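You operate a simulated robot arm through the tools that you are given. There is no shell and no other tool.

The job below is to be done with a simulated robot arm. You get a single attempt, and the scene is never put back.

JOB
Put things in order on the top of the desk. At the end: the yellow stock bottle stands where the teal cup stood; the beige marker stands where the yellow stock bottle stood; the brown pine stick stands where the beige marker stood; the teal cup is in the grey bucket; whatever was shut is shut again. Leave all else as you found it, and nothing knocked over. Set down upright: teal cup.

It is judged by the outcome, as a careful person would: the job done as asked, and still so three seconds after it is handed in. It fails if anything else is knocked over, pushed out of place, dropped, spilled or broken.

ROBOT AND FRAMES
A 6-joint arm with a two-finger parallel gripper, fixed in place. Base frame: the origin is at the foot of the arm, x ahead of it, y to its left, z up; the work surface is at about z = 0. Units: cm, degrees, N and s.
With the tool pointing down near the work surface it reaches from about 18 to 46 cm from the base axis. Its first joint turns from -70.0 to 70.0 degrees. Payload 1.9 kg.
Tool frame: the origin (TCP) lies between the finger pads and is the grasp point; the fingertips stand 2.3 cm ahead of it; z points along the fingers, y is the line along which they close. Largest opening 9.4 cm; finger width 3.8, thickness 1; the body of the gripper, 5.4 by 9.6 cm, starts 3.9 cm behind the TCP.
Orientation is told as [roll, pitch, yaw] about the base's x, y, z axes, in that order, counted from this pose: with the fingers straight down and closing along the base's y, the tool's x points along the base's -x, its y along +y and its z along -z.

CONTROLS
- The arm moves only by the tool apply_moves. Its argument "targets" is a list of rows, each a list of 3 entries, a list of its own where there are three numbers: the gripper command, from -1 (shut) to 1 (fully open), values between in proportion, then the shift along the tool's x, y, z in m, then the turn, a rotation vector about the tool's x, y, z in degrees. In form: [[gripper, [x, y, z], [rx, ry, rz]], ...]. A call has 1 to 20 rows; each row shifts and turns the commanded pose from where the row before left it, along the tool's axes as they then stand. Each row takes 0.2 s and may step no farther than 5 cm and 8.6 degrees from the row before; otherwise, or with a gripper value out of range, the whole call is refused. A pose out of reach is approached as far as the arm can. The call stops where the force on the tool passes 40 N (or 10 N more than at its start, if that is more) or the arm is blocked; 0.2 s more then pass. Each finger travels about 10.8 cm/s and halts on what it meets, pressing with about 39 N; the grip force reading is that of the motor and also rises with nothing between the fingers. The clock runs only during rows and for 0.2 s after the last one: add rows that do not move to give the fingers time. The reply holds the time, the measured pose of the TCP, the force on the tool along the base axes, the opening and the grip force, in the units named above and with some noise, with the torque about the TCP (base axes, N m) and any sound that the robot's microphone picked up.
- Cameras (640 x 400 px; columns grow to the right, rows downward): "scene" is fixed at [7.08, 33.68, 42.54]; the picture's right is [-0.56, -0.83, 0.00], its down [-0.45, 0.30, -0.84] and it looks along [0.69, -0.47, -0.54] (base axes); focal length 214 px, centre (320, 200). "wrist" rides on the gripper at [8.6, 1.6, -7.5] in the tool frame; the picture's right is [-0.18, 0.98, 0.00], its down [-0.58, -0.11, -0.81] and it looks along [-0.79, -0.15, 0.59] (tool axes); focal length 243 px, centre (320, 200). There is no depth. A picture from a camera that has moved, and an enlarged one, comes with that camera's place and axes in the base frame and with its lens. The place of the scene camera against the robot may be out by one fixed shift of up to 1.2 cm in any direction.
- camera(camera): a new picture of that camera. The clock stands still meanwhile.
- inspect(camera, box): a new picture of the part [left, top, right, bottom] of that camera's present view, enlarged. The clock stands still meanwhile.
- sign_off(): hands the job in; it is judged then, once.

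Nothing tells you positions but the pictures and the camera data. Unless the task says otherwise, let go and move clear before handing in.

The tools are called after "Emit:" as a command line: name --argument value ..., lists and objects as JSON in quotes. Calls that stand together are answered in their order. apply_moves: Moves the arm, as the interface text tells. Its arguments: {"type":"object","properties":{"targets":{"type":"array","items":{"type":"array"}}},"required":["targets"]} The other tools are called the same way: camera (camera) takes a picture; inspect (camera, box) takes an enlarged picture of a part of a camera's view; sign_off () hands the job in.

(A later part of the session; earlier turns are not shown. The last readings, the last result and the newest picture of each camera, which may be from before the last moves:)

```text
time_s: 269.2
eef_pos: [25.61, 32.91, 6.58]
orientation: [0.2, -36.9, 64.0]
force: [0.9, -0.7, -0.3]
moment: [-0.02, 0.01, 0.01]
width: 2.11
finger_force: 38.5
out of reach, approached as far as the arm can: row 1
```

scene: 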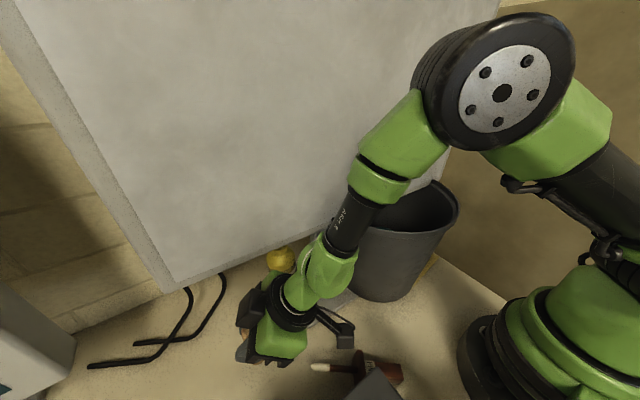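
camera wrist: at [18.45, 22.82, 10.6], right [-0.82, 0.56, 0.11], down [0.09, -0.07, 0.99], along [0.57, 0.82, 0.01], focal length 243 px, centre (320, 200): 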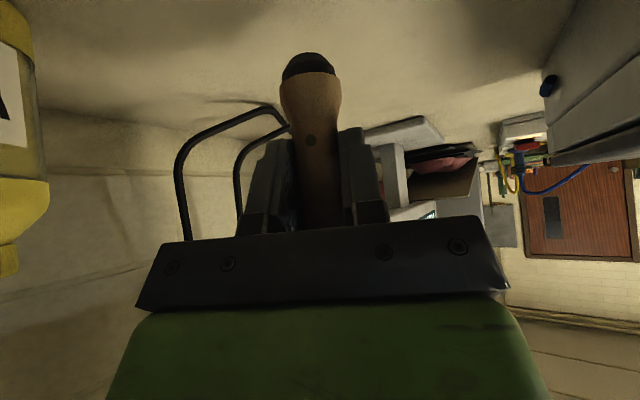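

The tool is near a wrist singularity here. I'll raise a little, turn the yaw, and re-approach the spot.

Emit:
apply_moves --targets '[[-1, [-0.012, 0, -0.016], [0, 0, 0]], [-1, [0, 0, 0], [-3.6, 0, -4.8]], [-1, [0, 0, 0], [-3.6, 0, -4.8]], [-1, [0, 0, 0], [-3.6, 0, -4.8]], [-1, [0, 0, 0], [-3.6, 0, -4.8]], [-1, [0, 0, 0], [-3.6, 0, -4.8]], [-1, [0, 0, 0], [-3.6, 0, -4.8]], [-1, [0, 0, 0], [0, 0, 0]]]'

Emit:
camera --camera "wrist"

```text
time_s: 271.0
eef_pos: [25.56, 32.95, 8.57]
orientation: [-0.3, -36.9, 100.2]
force: [0.4, -0.5, -0.8]
moment: [0.03, 0.01, -0.02]
width: 2.12
finger_force: 38.6
```

```text
taken
camera wrist: at [25.85, 21.54, 9.4], right [-0.99, -0.03, 0.11], down [0.11, 0.0, 0.99], along [-0.03, 1.0, 0.0], focal length 243 px, centre (320, 200)
```

wrist: 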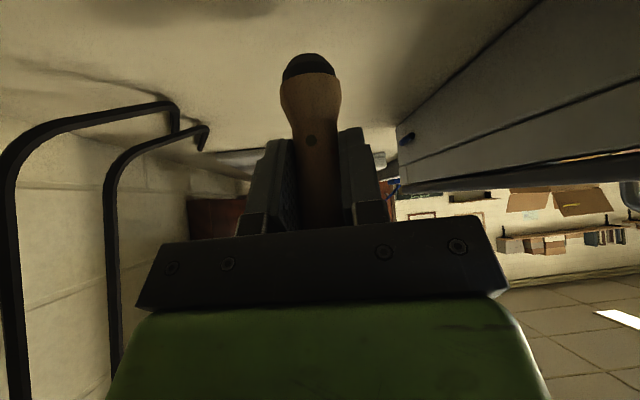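

Emit:
apply_moves --targets '[[-1, [0.0028, 0.0062, -0.0021], [0, 0, 0]], [-1, [0.0072, 0, 0.0096], [0, 0, 0]], [-1, [0.006, 0, 0.008], [0, 0, 0]], [-1, [0, 0, 0], [0, 0, 0]]]'

Emit:
apply_moves --targets '[[-1, [0.0006, 0, 0.0008], [0, 0, 0]], [-1, [0.0006, 0, 0.0008], [0, 0, 0]], [-1, [0, 0, 0], [0, 0, 0]]]'

Emit:
apply_moves --targets '[[-1, [0.0006, 0, 0.0008], [0, 0, 0]], [-1, [0.0003, 0, 0.0004], [0, 0, 0]], [-1, [0, 0, 0], [0, 0, 0]]]'

```text
time_s: 272.0
eef_pos: [25.13, 32.57, 6.4]
orientation: [-0.5, -36.9, 100.1]
force: [0.3, -0.5, -0.8]
moment: [0.01, -0.01, 0.01]
width: 2.15
finger_force: 38.5
```

```text
time_s: 272.8
eef_pos: [25.06, 32.52, 6.14]
orientation: [-0.2, -36.9, 100.2]
force: [-0.7, -0.4, -0.8]
moment: [0.05, 0.02, 0.01]
width: 2.14
finger_force: 39.3
```

```text
time_s: 273.6
eef_pos: [25.04, 32.46, 6.18]
orientation: [-0.3, -36.8, 100.2]
force: [1.4, 0.0, -1.1]
moment: [-0.01, 0.01, 0.01]
width: 2.11
finger_force: 39.0
```

Emit:
apply_moves --targets '[[-1, [0.0009, 0, 0.0012], [0, 0, 0]], [-1, [0.0006, 0, 0.0008], [0, 0, 0]], [-1, [0, 0, 0], [0, 0, 0]]]'

Emit:
apply_moves --targets '[[-1, [0.0005, 0, 0.0006], [0, 0, 0]], [-1, [0.0003, 0, 0.0004], [0, 0, 0]], [-1, [0, 0, 0], [0, 0, 0]]]'

Emit:
apply_moves --targets '[[-1, [0.0003, 0, 0.0004], [0, 0, 0]], [-1, [0, 0, 0], [0, 0, 0]]]'

```text
time_s: 274.4
eef_pos: [24.96, 32.39, 5.83]
orientation: [-0.3, -36.9, 100.2]
force: [-1.7, -1.0, 6.8]
moment: [-0.04, 0.12, -0.01]
width: 2.13
finger_force: 39.3
```

```text
time_s: 275.2
eef_pos: [25.06, 32.39, 5.75]
orientation: [-0.5, -37.1, 100.4]
force: [-1.3, -0.9, 27.6]
moment: [0.07, 0.1, -0.02]
width: 2.15
finger_force: 39.4
```

```text
time_s: 275.8
eef_pos: [25.06, 32.47, 5.77]
orientation: [-0.5, -37.2, 100.3]
force: [-0.3, 1.2, 37.5]
moment: [0.17, 0.09, 0.02]
width: 2.12
finger_force: 38.9
```

The marker has touched down on the spot. I'll ease off, open, and back away along the tool axis.

Emit:
apply_moves --targets '[[-1, [-0.0006, 0, -0.0008], [0, 0, 0]], [-1, [0, 0, 0], [0, 0, 0]]]'

Emit:
apply_moves --targets '[[-0.5, [0, 0, 0], [0, 0, 0]], [-0.35, [0, 0, 0], [0, 0, 0]], [-0.1, [0, 0, 0], [0, 0, 0]], [0.1, [0, 0, 0], [0, 0, 0]], [0.1, [0, 0, -0.01], [0, 0, 0]], [0.1, [0, 0, -0.02], [0, 0, 0]], [0.1, [0, 0, -0.03], [0, 0, 0]], [0.1, [0, 0, -0.04], [0, 0, 0]], [0.1, [0, 0, 0], [0, 0, 0]]]'

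Emit:
camera --camera "wrist"

Emit:
camera --camera "scene"

```text
time_s: 276.4
eef_pos: [25.03, 32.47, 5.7]
orientation: [-0.3, -36.9, 100.3]
force: [4.1, 6.8, 23.7]
moment: [0.42, -0.21, -0.05]
width: 2.11
finger_force: 39.3
```

```text
time_s: 278.4
eef_pos: [25.63, 26.33, 13.87]
orientation: [-0.3, -36.9, 100.2]
force: [-0.4, 1.4, 1.4]
moment: [-0.07, -0.02, -0.02]
width: 5.18
finger_force: 0.0
```

```text
taken
camera wrist: at [25.98, 14.82, 14.61], right [-0.99, -0.03, 0.11], down [0.11, 0.0, 0.99], along [-0.03, 1.0, 0.0], focal length 243 px, centre (320, 200)
```

wrist: 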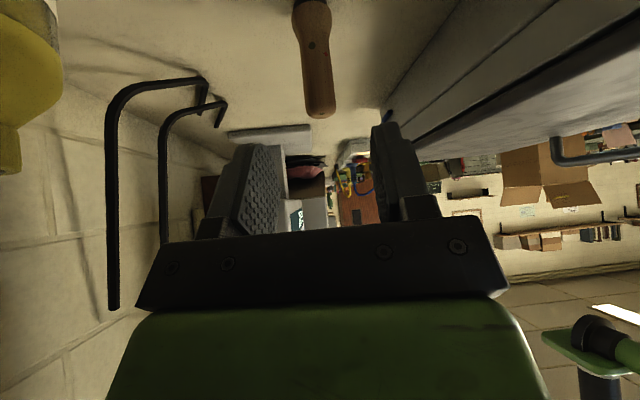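

```text
taken
```

scene: 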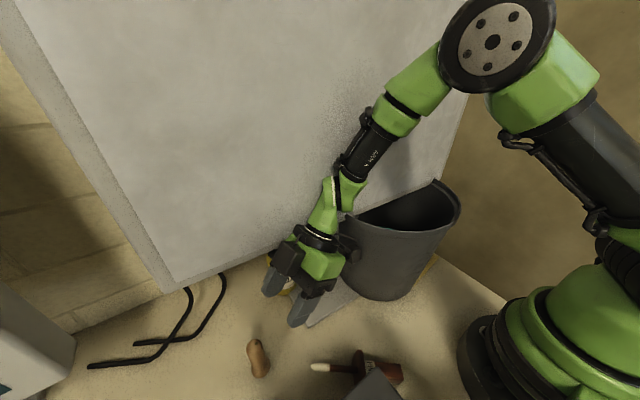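

The beige marker stands on the bottle's old spot. Now the stick, which lies from about (19.5, 26) at the tip to (11.4, 14.4) at the handle end, close to the scanner. First I'll grip it near the tip and carry it into the open with the handle pointing outward, so I can then take it by the handle and stand it up.

Emit:
apply_moves --targets '[[0.1, [-0.024, 0, -0.032], [0, 0, 0]], [0.1, [-0.024, 0, -0.032], [0, 0, 0]], [0.1, [0, 0, 0], [0, 7.4, 0]], [0.1, [0, 0, 0], [0, 7.4, 0]], [0.1, [0, 0, 0], [0, 7.4, 0]], [0.1, [0, 0, 0], [0, 7.4, 0]], [0.1, [0, 0, 0], [0, 7.4, 0]], [0.1, [0, 0, 0], [0, 0, 7.5]], [0.1, [0, 0, 0], [0, 0, 7.5]], [0.1, [0, 0, 0], [0, 0, 7.5]], [0.1, [0, 0, 0], [0, 0, 7.5]], [0.1, [0, 0, 0], [0, 0, 7.5]], [0.1, [0, 0, 0], [0, 0, 7.5]], [0.1, [0.0223, 0.024, 0], [0, 0, 0]], [0.1, [0.0223, 0.024, 0], [0, 0, 0]], [0.1, [0, 0, 0], [0, 0, 0]]]'

Emit:
camera --camera "wrist"

Emit:
camera --camera "scene"

```text
time_s: 281.8
eef_pos: [19.42, 25.35, 21.7]
orientation: [-0.1, -0.1, 54.9]
force: [-1.0, 0.4, 0.5]
moment: [-0.05, -0.01, -0.05]
width: 5.16
finger_force: 0.0
```

```text
taken
camera wrist: at [13.07, 19.3, 29.27], right [-0.7, 0.71, 0.0], down [0.42, 0.41, 0.81], along [0.58, 0.56, -0.59], focal length 243 px, centre (320, 200)
```

wrist: 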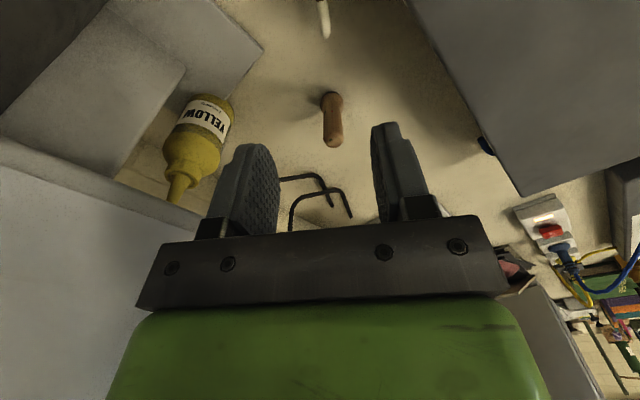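

```text
taken
```

scene: 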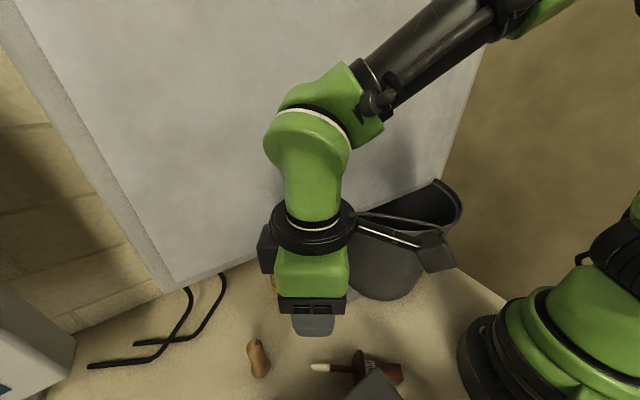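

Emit:
apply_moves --targets '[[0.1, [0, 0.004, 0.04], [0, 0, 0]], [0.1, [0, 0, 0.042], [0, 0, 0]], [0.1, [0, 0, 0.042], [0, 0, 0]], [0.1, [0, 0, 0.026], [0, 0, 0]], [0.1, [0, 0, 0], [0, 0, 0]]]'

Emit:
camera --camera "wrist"

Emit:
inspect --camera "scene" --box '[260, 300, 440, 400]'

```text
time_s: 283.0
eef_pos: [19.24, 25.63, 6.76]
orientation: [-0.2, -0.1, 55.0]
force: [-0.3, -0.1, 0.5]
moment: [-0.01, 0.01, 0.0]
width: 5.16
finger_force: 0.1
```

```text
taken
camera wrist: at [12.84, 19.52, 14.2], right [-0.7, 0.71, 0.0], down [0.42, 0.41, 0.81], along [0.58, 0.56, -0.59], focal length 243 px, centre (320, 200)
```

wrist: 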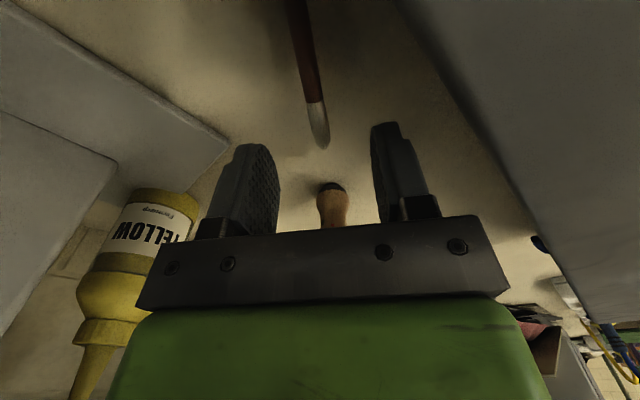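

```text
3.56 times, centred on (350, 350) of scene
camera zoom: at [7.08, 33.68, 42.54], right [-0.56, -0.83, 0.0], down [-0.45, 0.3, -0.84], along [0.69, -0.47, -0.54], focal length 763 px, centre (213, -333)
```

zoom: 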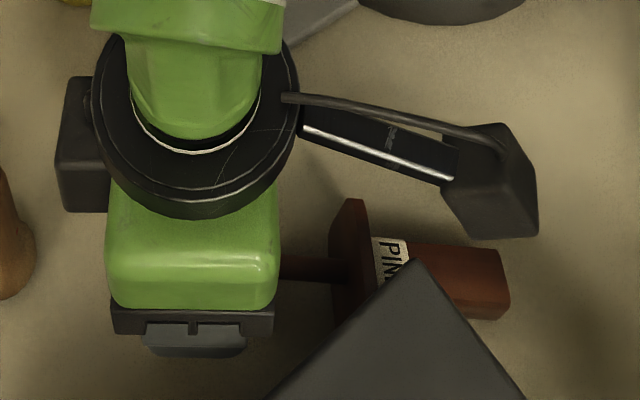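

Emit:
apply_moves --targets '[[0.1, [0, 0, 0.02], [0, 0, 0]], [0.1, [0, 0, 0.015], [0, 0, 0]], [0.1, [0, 0, 0], [0, 0, 0]], [-0.4, [0, 0, 0], [0, 0, 0]], [-1, [0, 0, 0], [0, 0, 0]], [-1, [0, 0, 0], [0, 0, 0]], [-1, [0, 0, 0], [0, 0, 0]]]'

Emit:
camera --camera "wrist"

```text
time_s: 284.6
eef_pos: [19.27, 25.84, 3.19]
orientation: [-0.1, -0.1, 55.0]
force: [0.8, -2.0, -0.8]
moment: [0.2, -0.07, 0.2]
width: 0.8
finger_force: 38.8
```

```text
taken
camera wrist: at [12.84, 19.67, 10.76], right [-0.7, 0.71, 0.0], down [0.42, 0.41, 0.81], along [0.58, 0.56, -0.59], focal length 243 px, centre (320, 200)
```

wrist: 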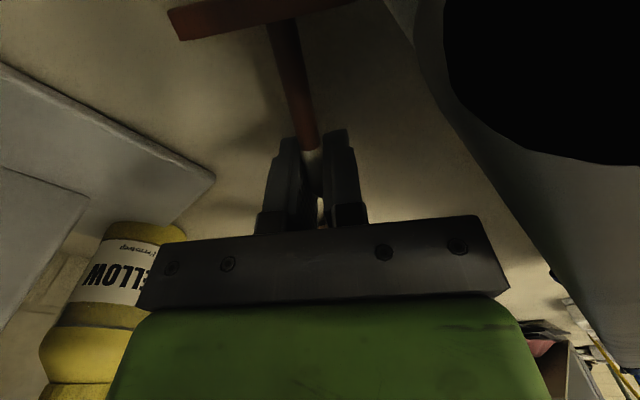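

The tip is gripped. I'm lifting and checking that the stick comes along.

Emit:
apply_moves --targets '[[-1, [0, 0, -0.015], [0, 0, 0]], [-1, [0, 0, -0.02], [0, 0, 0]], [-1, [0, 0, -0.02], [0, 0, 0]], [-1, [0, 0, 0], [0, 0, 0]]]'

Emit:
camera --camera "wrist"

Emit:
camera --camera "scene"

```text
time_s: 285.6
eef_pos: [19.02, 26.01, 8.46]
orientation: [-0.2, 0.0, 54.9]
force: [0.5, 0.4, -0.7]
moment: [0.02, 0.0, 0.0]
width: 0.8
finger_force: 38.6
```

```text
taken
camera wrist: at [12.72, 19.77, 16.08], right [-0.7, 0.71, 0.0], down [0.42, 0.41, 0.81], along [0.58, 0.56, -0.59], focal length 243 px, centre (320, 200)
```

wrist: 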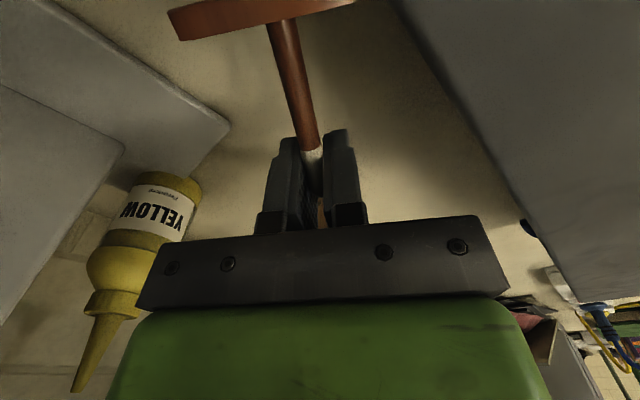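

```text
taken
```

scene: 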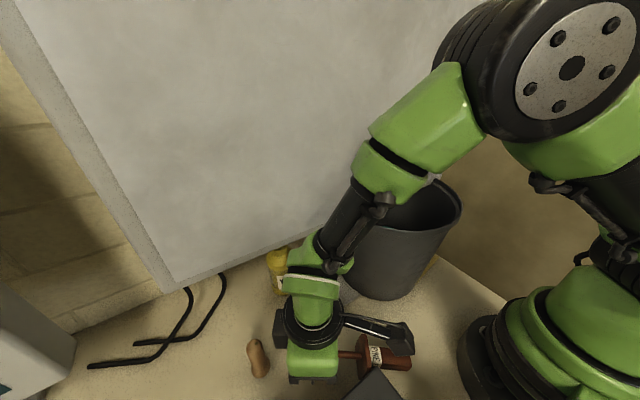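

The stick is light and held firmly level. I'll raise it, move to open space, and turn it so the handle points outward.

Emit:
apply_moves --targets '[[-1, [0, 0, -0.04], [0, 0, 0]], [-1, [0, 0, -0.04], [0, 0, 0]], [-1, [0, 0, -0.04], [0, 0, 0]], [-1, [0.0033, -0.0389, 0], [0, 0, 0]], [-1, [0.0033, -0.0389, 0], [0, 0, 0]], [-1, [0, 0, 0], [0, 0, 8]], [-1, [0, 0, 0], [0, 0, 8]], [-1, [0, 0, 0], [0, 0, 8]], [-1, [0, 0, 0], [0, 0, 8]], [-1, [0, 0, 0], [0, 0, 8]], [-1, [0, 0, 0], [0, 0, 8]], [-1, [0, 0, 0], [0, 0, 8]], [-1, [0, 0, 0], [0, 0, 8]], [-1, [0, 0, 0], [0, 0, 8]], [-1, [0, 0, 0], [0, 0, 8]], [-1, [0, 0, 0], [0, 0, 8]], [-1, [0, 0, 0], [0, 0, 8]], [-1, [0, 0, 0], [0, 0, 8]], [-1, [0, 0, 0], [0, 0, 8]], [-1, [0, 0, 0], [0, 0, 0]]]'

Emit:
camera --camera "scene"

```text
time_s: 289.8
eef_pos: [25.1, 20.89, 20.56]
orientation: [0.2, -0.1, -57.1]
force: [-1.4, -0.4, -0.3]
moment: [0.0, -0.02, -0.01]
width: 0.79
finger_force: 38.6
```

```text
taken
```

scene: 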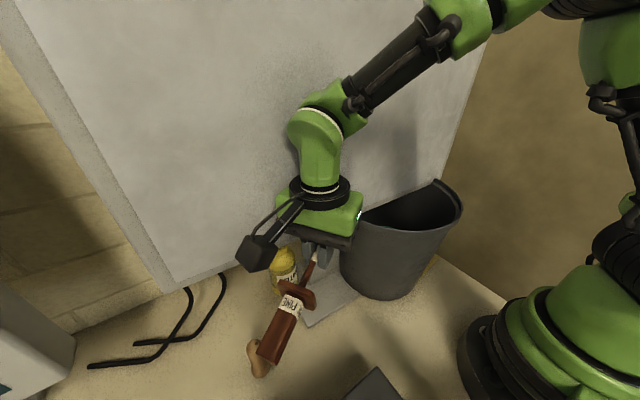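

Emit:
apply_moves --targets '[[-1, [0, 0, 0], [0, 0, 7.9]], [-1, [0, 0, 0], [0, 0, 7.9]], [-1, [0, 0, 0], [0, 0, 7.9]], [-1, [0, 0, 0], [0, 0, 7.9]], [-1, [0, 0, 0], [0, 0, 7.9]], [-1, [0, 0, 0], [0, 0, 7.9]], [-1, [0, 0, 0], [0, 0, 7.9]], [-1, [0, 0, 0], [0, 0, 7.9]], [-1, [0, 0, 0], [0, 0, 0]]]'

Emit:
camera --camera "scene"

Emit:
camera --camera "wrist"

```text
time_s: 291.8
eef_pos: [25.15, 20.92, 20.46]
orientation: [0.2, 0.2, -120.2]
force: [0.7, 0.0, -0.6]
moment: [-0.01, 0.06, 0.03]
width: 0.79
finger_force: 39.2
```

```text
taken
```

scene: 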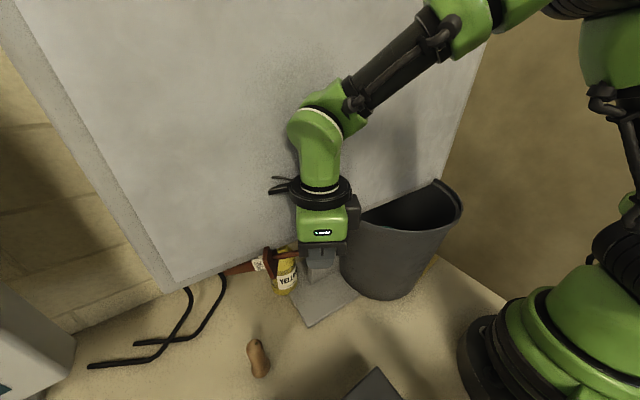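

```text
taken
camera wrist: at [30.77, 27.65, 28.11], right [0.76, -0.65, 0.0], down [-0.39, -0.45, 0.8], along [-0.53, -0.61, -0.59], focal length 243 px, centre (320, 200)
```

wrist: 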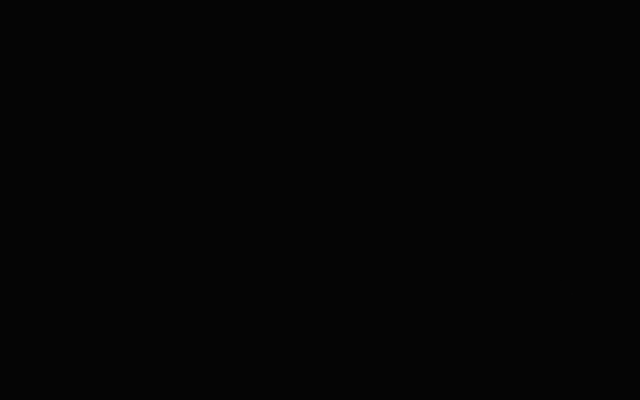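

The handle now points outward. I'm lowering the stick to the desk here.

Emit:
apply_moves --targets '[[-1, [0, 0, 0.04], [0, 0, 0]], [-1, [0, 0, 0.04], [0, 0, 0]], [-1, [0, 0, 0.04], [0, 0, 0]], [-1, [0, 0, 0.035], [0, 0, 0]], [-1, [0, 0, 0], [0, 0, 0]]]'

Emit:
apply_moves --targets '[[-1, [0, 0, 0.008], [0, 0, 0]], [-1, [0, 0, 0.004], [0, 0, 0]], [-1, [0, 0, 0], [0, 0, 0]]]'

Emit:
camera --camera "scene"

```text
time_s: 293.0
eef_pos: [25.13, 20.78, 5.07]
orientation: [0.3, 0.2, -120.3]
force: [-0.2, 0.4, 0.4]
moment: [-0.02, 0.03, 0.01]
width: 0.81
finger_force: 38.9
```

```text
time_s: 293.8
eef_pos: [25.08, 20.94, 3.88]
orientation: [0.3, 0.2, -120.2]
force: [-0.7, 0.1, -0.8]
moment: [-0.03, 0.05, -0.01]
width: 0.8
finger_force: 38.5
```

```text
taken
```

scene: 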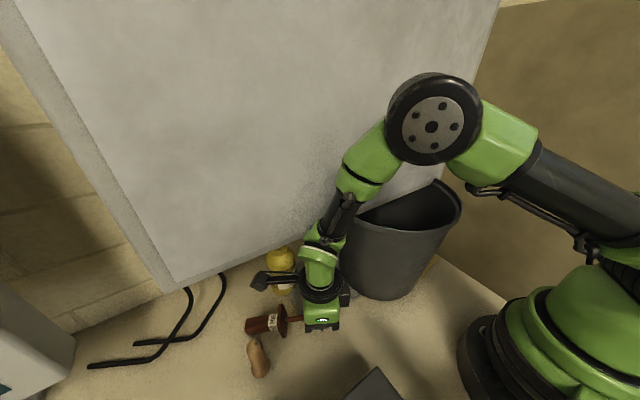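

Emit:
apply_moves --targets '[[-1, [0, 0, 0.003], [0, 0, 0]], [-1, [0, 0, 0.002], [0, 0, 0]], [-1, [0, 0, 0], [0, 0, 0]]]'

Emit:
apply_moves --targets '[[-1, [0, 0, 0.002], [0, 0, 0]], [-1, [0, 0, 0], [0, 0, 0]]]'

```text
time_s: 294.6
eef_pos: [25.2, 20.82, 3.43]
orientation: [0.3, 0.0, -120.2]
force: [-0.8, -0.1, -1.0]
moment: [-0.02, -0.03, -0.02]
width: 0.79
finger_force: 38.7
```

```text
time_s: 295.2
eef_pos: [25.19, 20.81, 3.17]
orientation: [0.4, 0.3, -120.3]
force: [-0.3, -1.5, 5.6]
moment: [0.27, -0.17, -0.03]
width: 0.81
finger_force: 38.4
```

Contact. I'm releasing the tip and rising.

Emit:
apply_moves --targets '[[-0.6, [0, 0, 0], [0, 0, 0]], [-0.3, [0, 0, 0], [0, 0, 0]], [0, [0, 0, 0], [0, 0, 0]], [0, [0, 0, -0.02], [0, 0, 0]], [0, [0, 0, -0.04], [0, 0, 0]], [0, [0, 0, -0.04], [0, 0, 0]], [0, [0, 0, -0.04], [0, 0, 0]], [0, [0, 0, 0], [0, 0, 0]]]'

Emit:
camera --camera "scene"

```text
time_s: 297.0
eef_pos: [25.02, 21.01, 17.46]
orientation: [0.3, 0.1, -120.1]
force: [0.1, -0.4, 0.5]
moment: [-0.02, 0.02, -0.03]
width: 4.73
finger_force: 0.1
```

```text
taken
```

scene: 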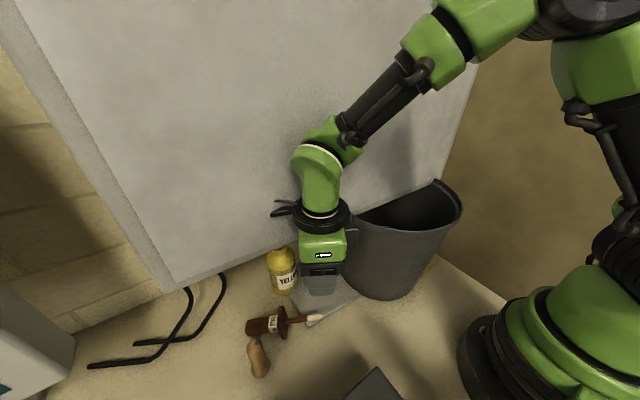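

Emit:
inspect --camera "scene" --box '[220, 280, 360, 390]'

```text
3.64 times, centred on (290, 335) of scene
camera zoom: at [7.08, 33.68, 42.54], right [-0.56, -0.83, 0.0], down [-0.45, 0.3, -0.84], along [0.69, -0.47, -0.54], focal length 780 px, centre (429, -291)
```

zoom: 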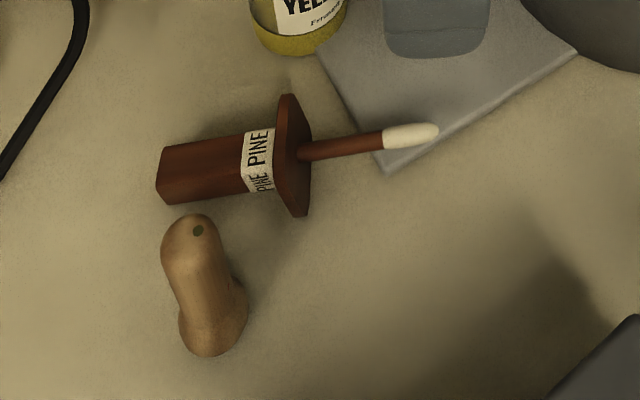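

The stick lies from tip (25.05, 20.4) to handle end (31.6, 32.6). I'll unwind the wrist to the natural direction and line up over the handle.

Emit:
apply_moves --targets '[[0, [0, 0, -0.03], [0, 0, -8]], [0, [0, 0, 0], [0, 0, -8]], [0, [0, 0, 0], [0, 0, -8]], [0, [0, 0, 0], [0, 0, -8]], [0, [0, 0, 0], [0, 0, -8]], [0, [0, 0, 0], [0, 0, -8]], [0, [0, 0, 0], [0, 0, -8]], [0, [0, 0, 0], [0, 0, -8]], [0, [0, 0, 0], [0, 0, -8]], [0, [0, 0, 0], [0, 0, -8]], [0, [0, 0, 0], [0, 0, -8]], [0, [0, 0, 0], [0, 0, -8]], [0, [0, 0, 0], [0, 0, -8]], [0, [0, 0, 0], [0, 0, -8]], [0, [0, 0, 0], [0, 0, -8]], [0, [0, 0, 0], [0, 0, -8]], [0, [0, 0, 0], [0, 0, -8]], [0, [0, 0, 0], [0, 0, -8]], [0, [0, 0, 0], [0, 0, -8]], [0, [0, 0, 0], [0, 0, -8]]]'

Emit:
apply_moves --targets '[[0, [0, 0, 0], [0, 0, -8]], [0, [0, 0, 0], [0, 0, -8]], [0, [0, 0, 0], [0, 0, -6]], [0, [-0.0343, -0.0014, 0.01], [0, 0, 0]], [0, [-0.0343, -0.0014, 0.01], [0, 0, 0]], [0, [-0.0343, -0.0014, 0.01], [0, 0, 0]], [0, [0, 0, 0], [0, 0, 0]]]'

Emit:
camera --camera "wrist"

Emit:
camera --camera "scene"

```text
time_s: 301.2
eef_pos: [25.02, 20.87, 20.26]
orientation: [-0.2, -0.2, 40.0]
force: [-0.4, 0.2, -0.2]
moment: [-0.02, -0.01, 0.03]
width: 4.73
finger_force: 0.1
```

```text
time_s: 302.8
eef_pos: [30.27, 29.85, 17.31]
orientation: [-0.1, -0.1, 61.8]
force: [0.2, 0.1, 0.1]
moment: [0.0, 0.0, 0.02]
width: 4.69
finger_force: 0.2
```

```text
taken
camera wrist: at [24.67, 23.06, 24.83], right [-0.78, 0.63, 0.0], down [0.37, 0.46, 0.81], along [0.51, 0.63, -0.59], focal length 243 px, centre (320, 200)
```

wrist: 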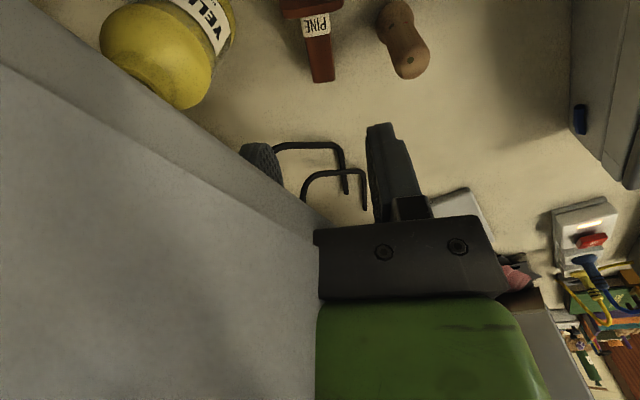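

```text
taken
```

scene: 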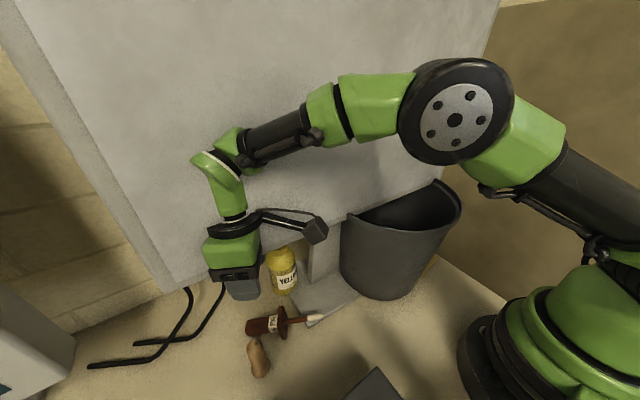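

The handle is centred under the gripper. I'm descending.

Emit:
apply_moves --targets '[[0, [0, -0.002, 0.042], [0, 0, 0]], [0, [0, 0, 0.042], [0, 0, 0]], [0, [0, 0, 0.036], [0, 0, 0]], [0, [0, 0, 0], [0, 0, 0]]]'

Emit:
camera --camera "wrist"

Emit:
inspect --camera "scene" --box '[180, 260, 340, 390]'

```text
time_s: 303.8
eef_pos: [30.17, 29.83, 5.36]
orientation: [-0.3, -0.1, 61.8]
force: [-0.1, -0.1, 0.5]
moment: [0.01, -0.03, 0.02]
width: 4.69
finger_force: 0.1
```

```text
taken
camera wrist: at [24.65, 22.96, 12.74], right [-0.78, 0.63, 0.0], down [0.37, 0.46, 0.81], along [0.51, 0.63, -0.59], focal length 243 px, centre (320, 200)
```

wrist: 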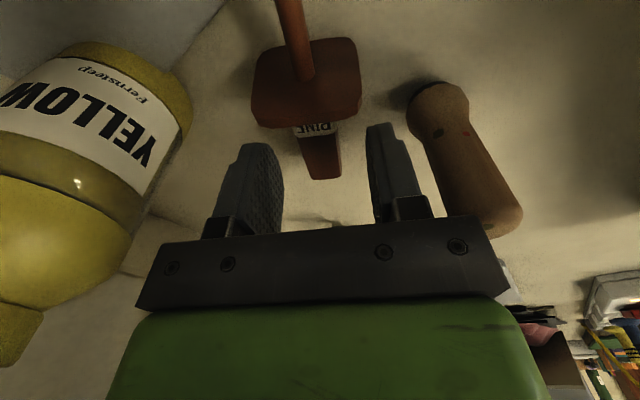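

```text
3.08 times, centred on (260, 325) of scene
camera zoom: at [7.08, 33.68, 42.54], right [-0.56, -0.83, 0.0], down [-0.45, 0.3, -0.84], along [0.69, -0.47, -0.54], focal length 660 px, centre (505, -185)
```

zoom: 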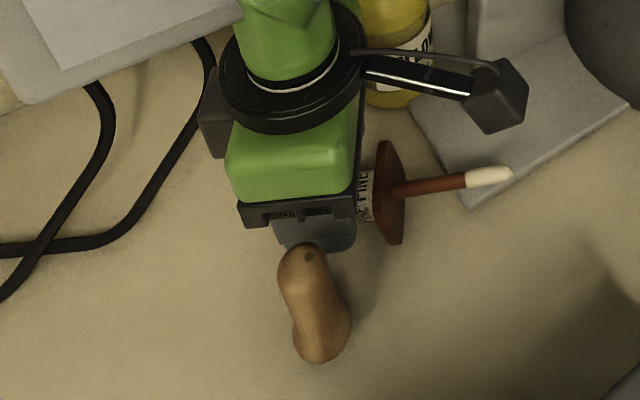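

The gripper body would pass very near the marker, so I'll shift 7 mm away from it before the last descent and then close.

Emit:
apply_moves --targets '[[0, [0, -0.007, 0], [0, 0, 0]], [0, [0, 0, 0.015], [0, 0, 0]], [0, [0, 0, 0.011], [0, 0, 0]], [0, [0, 0, 0], [0, 0, 0]]]'

Emit:
camera --camera "wrist"

```text
time_s: 304.8
eef_pos: [31.31, 29.54, 2.74]
orientation: [-0.3, -0.1, 61.8]
force: [0.5, -0.6, 0.2]
moment: [0.01, 0.01, -0.01]
width: 4.69
finger_force: 0.1
```

```text
taken
camera wrist: at [25.65, 22.73, 10.15], right [-0.78, 0.63, 0.0], down [0.37, 0.46, 0.81], along [0.51, 0.63, -0.59], focal length 243 px, centre (320, 200)
```

wrist: 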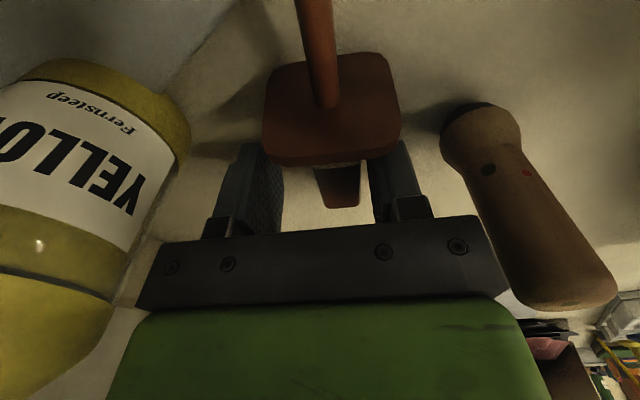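

Emit:
apply_moves --targets '[[-0.3, [0, 0, 0], [0, 0, 0]], [-0.6, [0, 0, 0], [0, 0, 0]], [-1, [0, 0, 0], [0, 0, 0]], [-1, [0, 0, 0], [0, 0, 0]], [-1, [0, 0, 0], [0, 0, 0]]]'

Emit:
camera --camera "wrist"

```text
time_s: 306.0
eef_pos: [31.21, 29.6, 2.63]
orientation: [-0.2, -0.1, 61.8]
force: [-0.4, 0.2, -0.2]
moment: [0.02, 0.01, -0.03]
width: 2.06
finger_force: 39.3
```

```text
taken
camera wrist: at [25.64, 22.73, 10.16], right [-0.78, 0.63, 0.0], down [0.37, 0.46, 0.81], along [0.51, 0.63, -0.59], focal length 243 px, centre (320, 200)
```

wrist: 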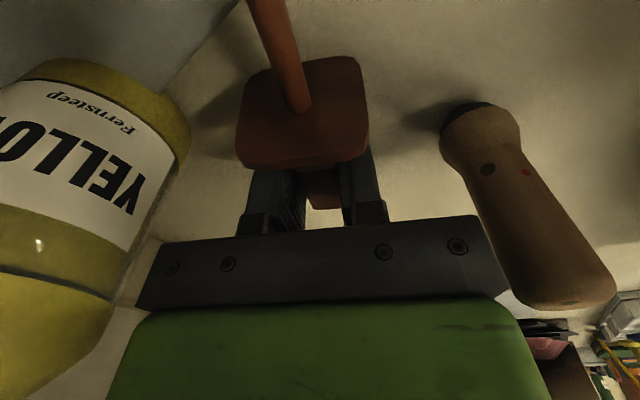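

The handle is gripped at 2.1 cm. I'm lifting straight up.

Emit:
apply_moves --targets '[[-1, [0, 0, -0.02], [0, 0, 0]], [-1, [0, 0, -0.035], [0, 0, 0]], [-1, [0, 0, -0.04], [0, 0, 0]], [-1, [0, 0, -0.04], [0, 0, 0]], [-1, [0, 0, 0], [0, 0, 0]]]'

Emit:
camera --camera "wrist"

Emit:
camera --camera "scene"

```text
time_s: 307.2
eef_pos: [30.91, 29.39, 16.17]
orientation: [-0.3, -0.1, 61.9]
force: [-0.1, -0.1, -0.5]
moment: [0.03, 0.02, 0.01]
width: 2.11
finger_force: 39.1
```

```text
taken
camera wrist: at [25.2, 22.65, 23.69], right [-0.78, 0.63, 0.0], down [0.37, 0.46, 0.81], along [0.51, 0.63, -0.59], focal length 243 px, centre (320, 200)
```

wrist: 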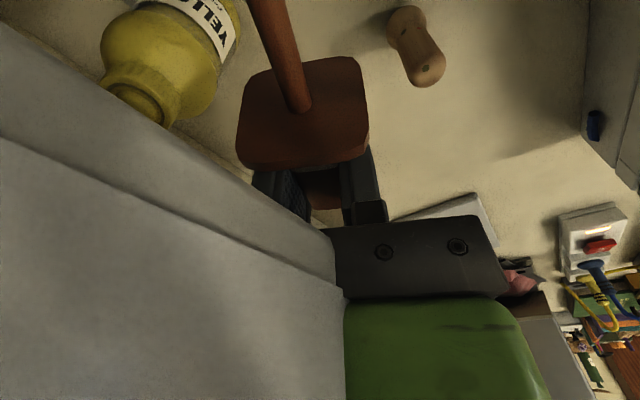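

```text
taken
```

scene: 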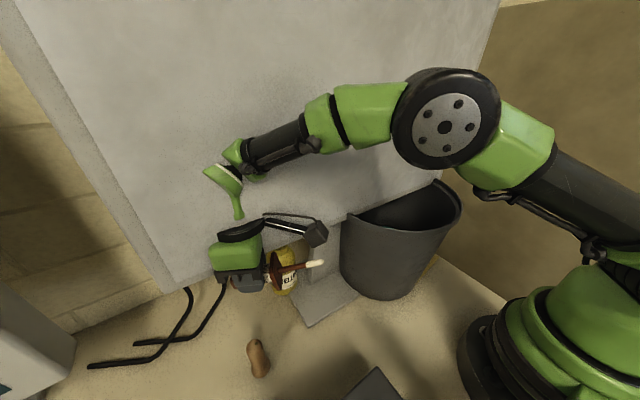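

The stick is held and the marker still stands. I'll bring it inward, raise it, and then tilt the tool until the stick hangs upright with the tip down.

Emit:
apply_moves --targets '[[-1, [0.033, 0.0088, -0.01], [0, 0, 0]], [-1, [0.033, 0.0088, -0.01], [0, 0, 0]], [-1, [0.033, 0.0088, -0.01], [0, 0, 0]], [-1, [0, 0, -0.04], [0, 0, 0]], [-1, [0, 0, -0.04], [0, 0, 0]], [-1, [0, 0, -0.04], [0, 0, 0]], [-1, [0, 0, 0], [0, -8, 0]], [-1, [0, 0, 0], [0, -8, 0]], [-1, [0, 0, 0], [0, -8, 0]], [-1, [0, 0, 0], [0, -8, 0]], [-1, [0, 0, 0], [0, -8, 0]], [-1, [0, 0, 0], [0, -8, 0]], [-1, [0, 0, 0], [0, -8, 0]], [-1, [0, 0, 0], [0, -8, 0]], [-1, [0, 0, 0], [0, 0, 0]]]'

Emit:
camera --camera "scene"

Emit:
camera --camera "wrist"

```text
time_s: 310.4
eef_pos: [23.94, 21.85, 31.07]
orientation: [-0.5, -64.1, 62.2]
force: [-0.1, 0.2, 0.0]
moment: [-0.01, 0.01, -0.01]
width: 2.1
finger_force: 38.8
```

```text
taken
```

scene: 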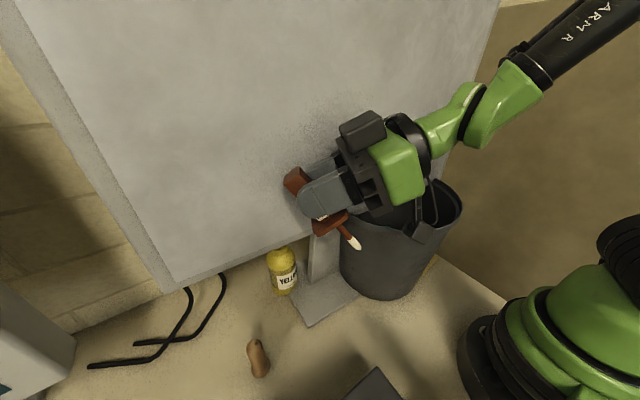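

```text
taken
camera wrist: at [17.59, 13.4, 26.6], right [-0.83, 0.54, 0.16], down [-0.13, -0.47, 0.88], along [0.54, 0.7, 0.46], focal length 243 px, centre (320, 200)
```

wrist: 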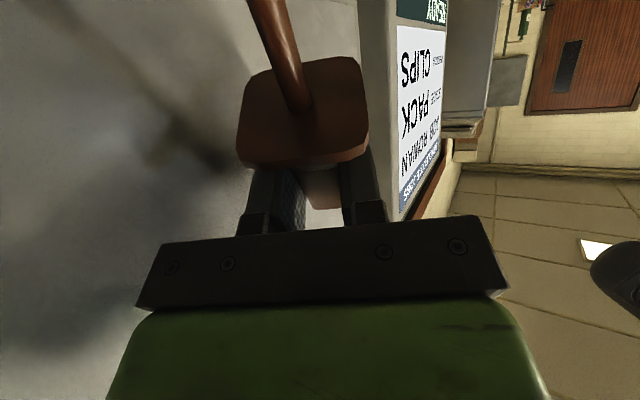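

Emit:
apply_moves --targets '[[-1, [0, 0, 0], [0, -8, 0]], [-1, [0, 0, 0], [0, -8, 0]], [-1, [0, 0, 0], [0, -8, 0]], [-1, [0, 0, 0], [0, -8, 0]], [-1, [0, 0, 0], [0, 0, 0]]]'

Emit:
camera --camera "scene"

Emit:
inspect --camera "scene" --box '[230, 80, 470, 280]'

```text
time_s: 311.6
eef_pos: [26.85, 20.76, 41.27]
orientation: [-178.5, -84.0, -119.6]
force: [0.2, 0.2, -0.2]
moment: [-0.02, 0.01, 0.02]
width: 2.1
finger_force: 39.1
out of reach, approached as far as the arm can: row 2, 3, 4
```

```text
taken
```

scene: 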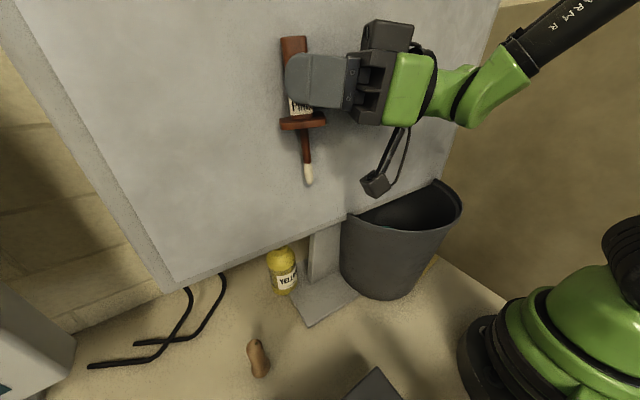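

```text
2.00 times, centred on (350, 180) of scene
camera zoom: at [7.08, 33.68, 42.54], right [-0.56, -0.83, 0.0], down [-0.45, 0.3, -0.84], along [0.69, -0.47, -0.54], focal length 429 px, centre (260, 240)
```

zoom: 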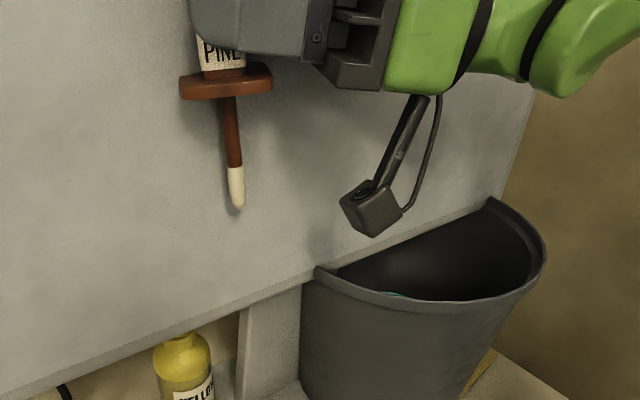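

The stick hangs nearly vertical, tip down. I'm carrying it high over the bucket toward the right side.

Emit:
apply_moves --targets '[[-1, [0.0063, -0.0198, -0.0356], [0, 0, 0]], [-1, [0.0063, -0.0198, -0.0356], [0, 0, 0]], [-1, [0.0063, -0.0198, -0.0356], [0, 0, 0]], [-1, [0.0063, -0.0198, -0.0356], [0, 0, 0]], [-1, [0.0063, -0.0198, -0.0356], [0, 0, 0]], [-1, [0, 0, 0], [0, 0, 0]]]'

Emit:
camera --camera "scene"

```text
time_s: 313.0
eef_pos: [29.15, 1.59, 42.11]
orientation: [-178.6, -84.1, -119.6]
force: [-0.2, -0.4, -0.1]
moment: [0.01, 0.04, 0.0]
width: 2.06
finger_force: 39.1
out of reach, approached as far as the arm can: row 1, 2, 3, 4, 5
```

```text
taken
```

scene: 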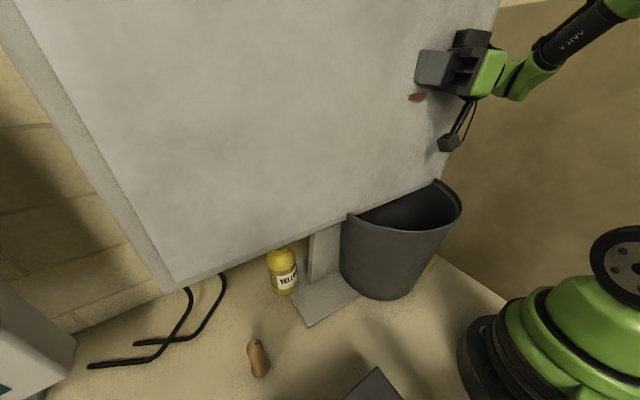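

Emit:
apply_moves --targets '[[-1, [0.003, -0.0274, -0.021], [0, 0, 0]], [-1, [0.006, -0.0274, -0.021], [0, 0, 0]], [-1, [0.012, -0.0274, -0.022], [0, 0, 0]], [-1, [0.018, -0.0274, -0.022], [0, 0, 0]], [-1, [0.024, -0.0274, -0.023], [0, 0, 0]], [-1, [0, 0, 0], [0, 0, 0]]]'

Emit:
camera --camera "scene"

Emit:
camera --camera "wrist"

```text
time_s: 314.4
eef_pos: [36.64, -13.79, 34.8]
orientation: [-177.7, -83.8, -120.5]
force: [-0.7, -0.4, -0.1]
moment: [0.0, 0.01, 0.0]
width: 2.07
finger_force: 39.0
out of reach, approached as far as the arm can: row 2, 3
```

```text
taken
```

scene: 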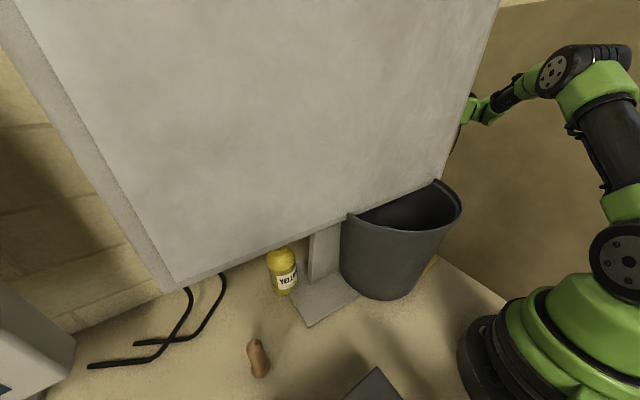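

```text
taken
camera wrist: at [32.24, -18.73, 25.53], right [-0.88, 0.45, 0.18], down [-0.31, -0.81, 0.49], along [0.37, 0.38, 0.85], focal length 243 px, centre (320, 200)
```

wrist: 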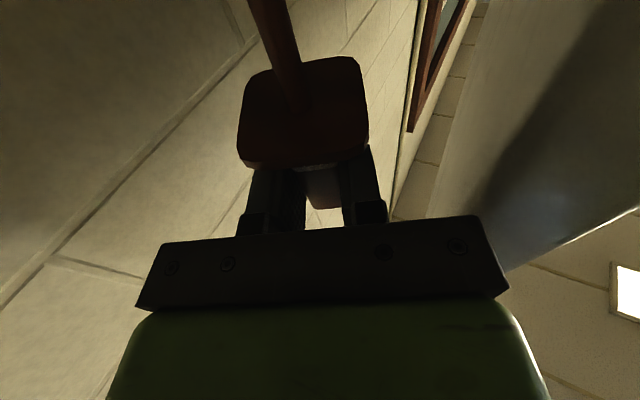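

I'm turning slightly and approaching the marker's old corner spot, staying a few centimetres above the desk.

Emit:
apply_moves --targets '[[-1, [0, 0, 0], [7.2, 0, -0.8]], [-1, [0, 0, 0], [7.2, 0, -0.8]], [-1, [0.033, 0, 0.0149], [0, 0, 0]], [-1, [0.033, 0, 0.0149], [0, 0, 0]], [-1, [0.033, 0, 0.0149], [0, 0, 0]], [-1, [0.033, 0, 0.0149], [0, 0, 0]], [-1, [0.033, 0, 0.0149], [0, 0, 0]], [-1, [0, 0, 0], [0, 0, 0]]]'

Emit:
camera --camera "wrist"

Emit:
camera --camera "scene"

```text
time_s: 316.2
eef_pos: [46.24, -8.47, 21.02]
orientation: [-177.9, -84.0, -134.4]
force: [0.9, -0.5, -0.1]
moment: [0.03, 0.01, -0.02]
width: 2.1
finger_force: 38.2
out of reach, approached as far as the arm can: row 3, 4, 5, 6
```

```text
taken
camera wrist: at [40.67, -12.06, 11.7], right [-0.74, 0.65, 0.18], down [-0.51, -0.71, 0.49], along [0.45, 0.27, 0.85], focal length 243 px, centre (320, 200)
```

wrist: 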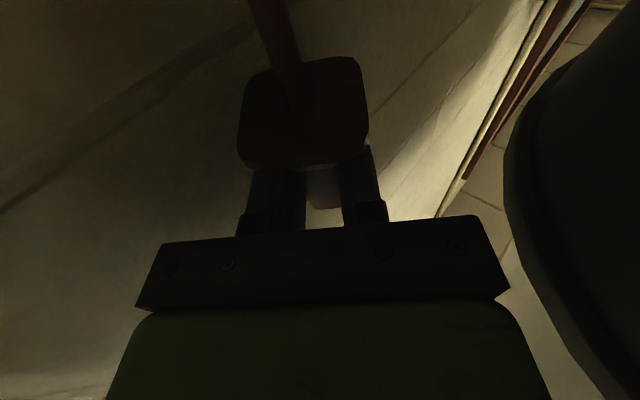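

```text
taken
```

scene: 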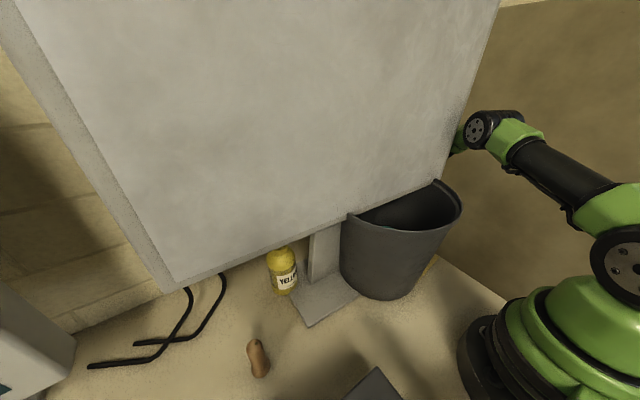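

Emit:
apply_moves --targets '[[-1, [0.0002, 0.0143, 0.0021], [0, 0, 0]], [-1, [0.0002, 0.0143, 0.0021], [0, 0, 0]], [-1, [0.02, 0, -0.0021], [0, 0, 0]], [-1, [0.02, 0, -0.0021], [0, 0, 0]], [-1, [0.02, 0, -0.0021], [0, 0, 0]], [-1, [0, 0, 0], [0, 0, 0]]]'

Emit:
camera --camera "wrist"

```text
time_s: 317.0
eef_pos: [46.6, -7.89, 19.83]
orientation: [177.3, -83.9, -129.6]
force: [-10.3, 0.1, -2.3]
moment: [-0.02, 0.42, 0.08]
width: 2.1
finger_force: 39.1
out of reach, approached as far as the arm can: row 1, 2, 3
stopped in row 3: the force on the tool passed its limit at 46 N (the readings are from after the stop); the commanded pose is now the measured one
```

```text
taken
camera wrist: at [40.95, -11.53, 10.59], right [-0.74, 0.65, 0.19], down [-0.5, -0.71, 0.49], along [0.45, 0.27, 0.85], focal length 243 px, centre (320, 200)
```

wrist: 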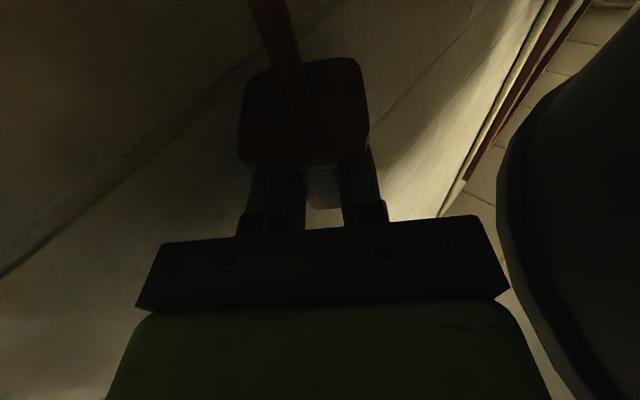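

The flange touched the back wall and the wrist is near a limit. I'll back off, turn the yaw to about 30°, and approach again.

Emit:
apply_moves --targets '[[-1, [-0.022, 0.009, -0.0183], [0, 0, 0]], [-1, [-0.022, 0.009, -0.0183], [0, 0, 0]], [-1, [0, 0, 0], [6.96, 0, -0.75]], [-1, [0, 0, 0], [6.96, 0, -0.75]], [-1, [0, 0, 0], [6.96, 0, -0.75]], [-1, [0, 0, 0], [0, 0, 0]]]'

Emit:
camera --camera "wrist"

Emit:
camera --camera "scene"

```text
time_s: 318.2
eef_pos: [46.87, -11.96, 25.63]
orientation: [172.4, -84.2, -141.9]
force: [-6.7, 2.4, 0.0]
moment: [0.1, 0.31, 0.04]
width: 2.08
finger_force: 38.8
out of reach, approached as far as the arm can: row 1, 2, 3, 4, 5
stopped in row 5: the force on the tool passed its limit at 44 N (the readings are from after the stop); the commanded pose is now the measured one
```

```text
taken
camera wrist: at [40.17, -13.78, 16.37], right [-0.51, 0.84, 0.2], down [-0.68, -0.54, 0.5], along [0.52, 0.12, 0.85], focal length 243 px, centre (320, 200)
```

wrist: 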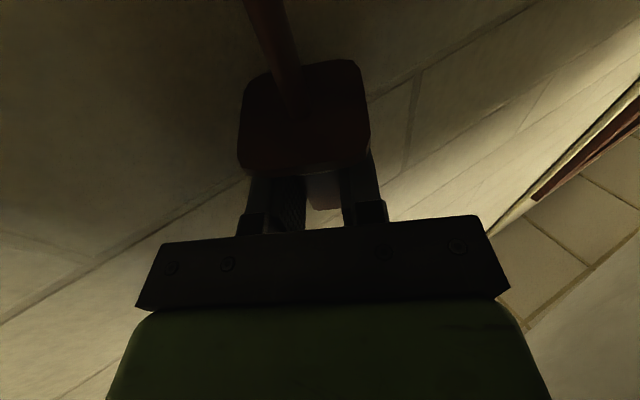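

```text
taken
```

scene: 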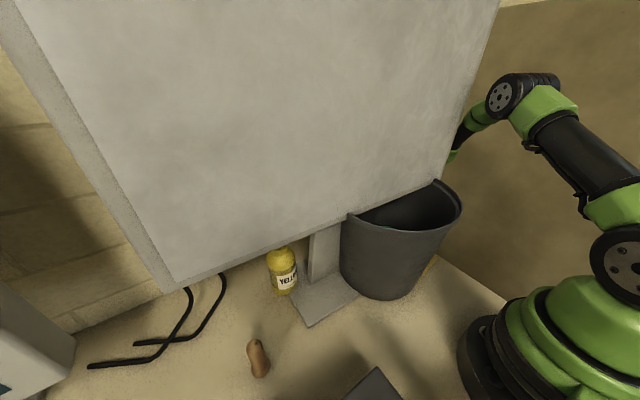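

The near-horizontal tool angle can't be reached low down at this corner. I'll bring the tool toward 70° of tilt, which frees the wrist, and back away from the wall.

Emit:
apply_moves --targets '[[-1, [0, 0, -0.01], [0, 0, 0]], [-1, [0, 0, -0.01], [0, 8, 0]], [-1, [0, 0, -0.01], [0, 8, 0]], [-1, [0, 0, -0.01], [0, 8, 0]], [-1, [0, 0, 0], [0, 0, 0]]]'

Emit:
camera --camera "scene"

```text
time_s: 319.4
eef_pos: [43.55, -14.22, 25.75]
orientation: [2.3, -71.8, 28.4]
force: [0.0, 0.1, -0.6]
moment: [0.02, 0.0, -0.02]
width: 2.1
finger_force: 39.2
out of reach, approached as far as the arm can: row 1
```

```text
taken
```

scene: 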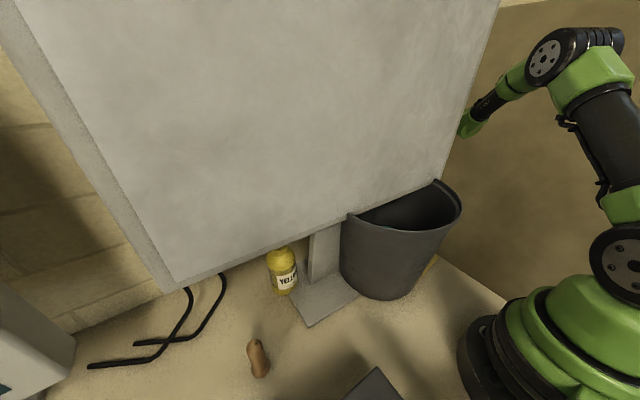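

Emit:
apply_moves --targets '[[-1, [0, 0, 0], [-7.6, 0, -2.5]], [-1, [0, 0, 0], [-7.6, 0, -2.5]], [-1, [0.0159, 0.0127, 0.0213], [0, 0, 0]], [-1, [0.0159, 0.0127, 0.0213], [0, 0, 0]], [-1, [0.0159, 0.0127, 0.0213], [0, 0, 0]], [-1, [0.0159, 0.0127, 0.0213], [0, 0, 0]], [-1, [0, 0, 0], [0, 0, 0]]]'

```text
time_s: 321.0
eef_pos: [44.29, -6.36, 17.01]
orientation: [2.1, -71.9, 44.4]
force: [-0.1, -1.1, -0.2]
moment: [-0.03, 0.01, -0.04]
width: 2.11
finger_force: 39.3
```

Emit:
apply_moves --targets '[[-1, [0.019, 0, 0.0062], [0, 0, 0]], [-1, [0.019, 0, 0.0062], [0, 0, 0]], [-1, [0, 0, 0], [0, 0, 0]]]'

Emit:
camera --camera "wrist"

```text
time_s: 321.8
eef_pos: [44.12, -6.11, 12.9]
orientation: [2.2, -72.0, 44.4]
force: [-0.3, 0.9, -0.3]
moment: [0.03, 0.0, -0.02]
width: 2.11
finger_force: 38.7
```

```text
taken
camera wrist: at [36.09, -12.01, 7.06], right [-0.67, 0.72, 0.19], down [-0.32, -0.51, 0.8], along [0.67, 0.48, 0.57], focal length 243 px, centre (320, 200)
```

wrist: 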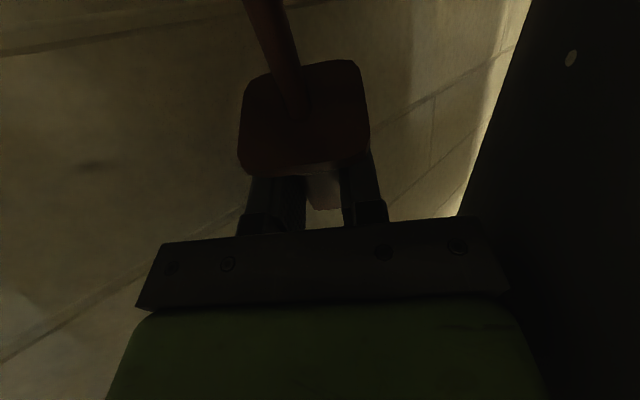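

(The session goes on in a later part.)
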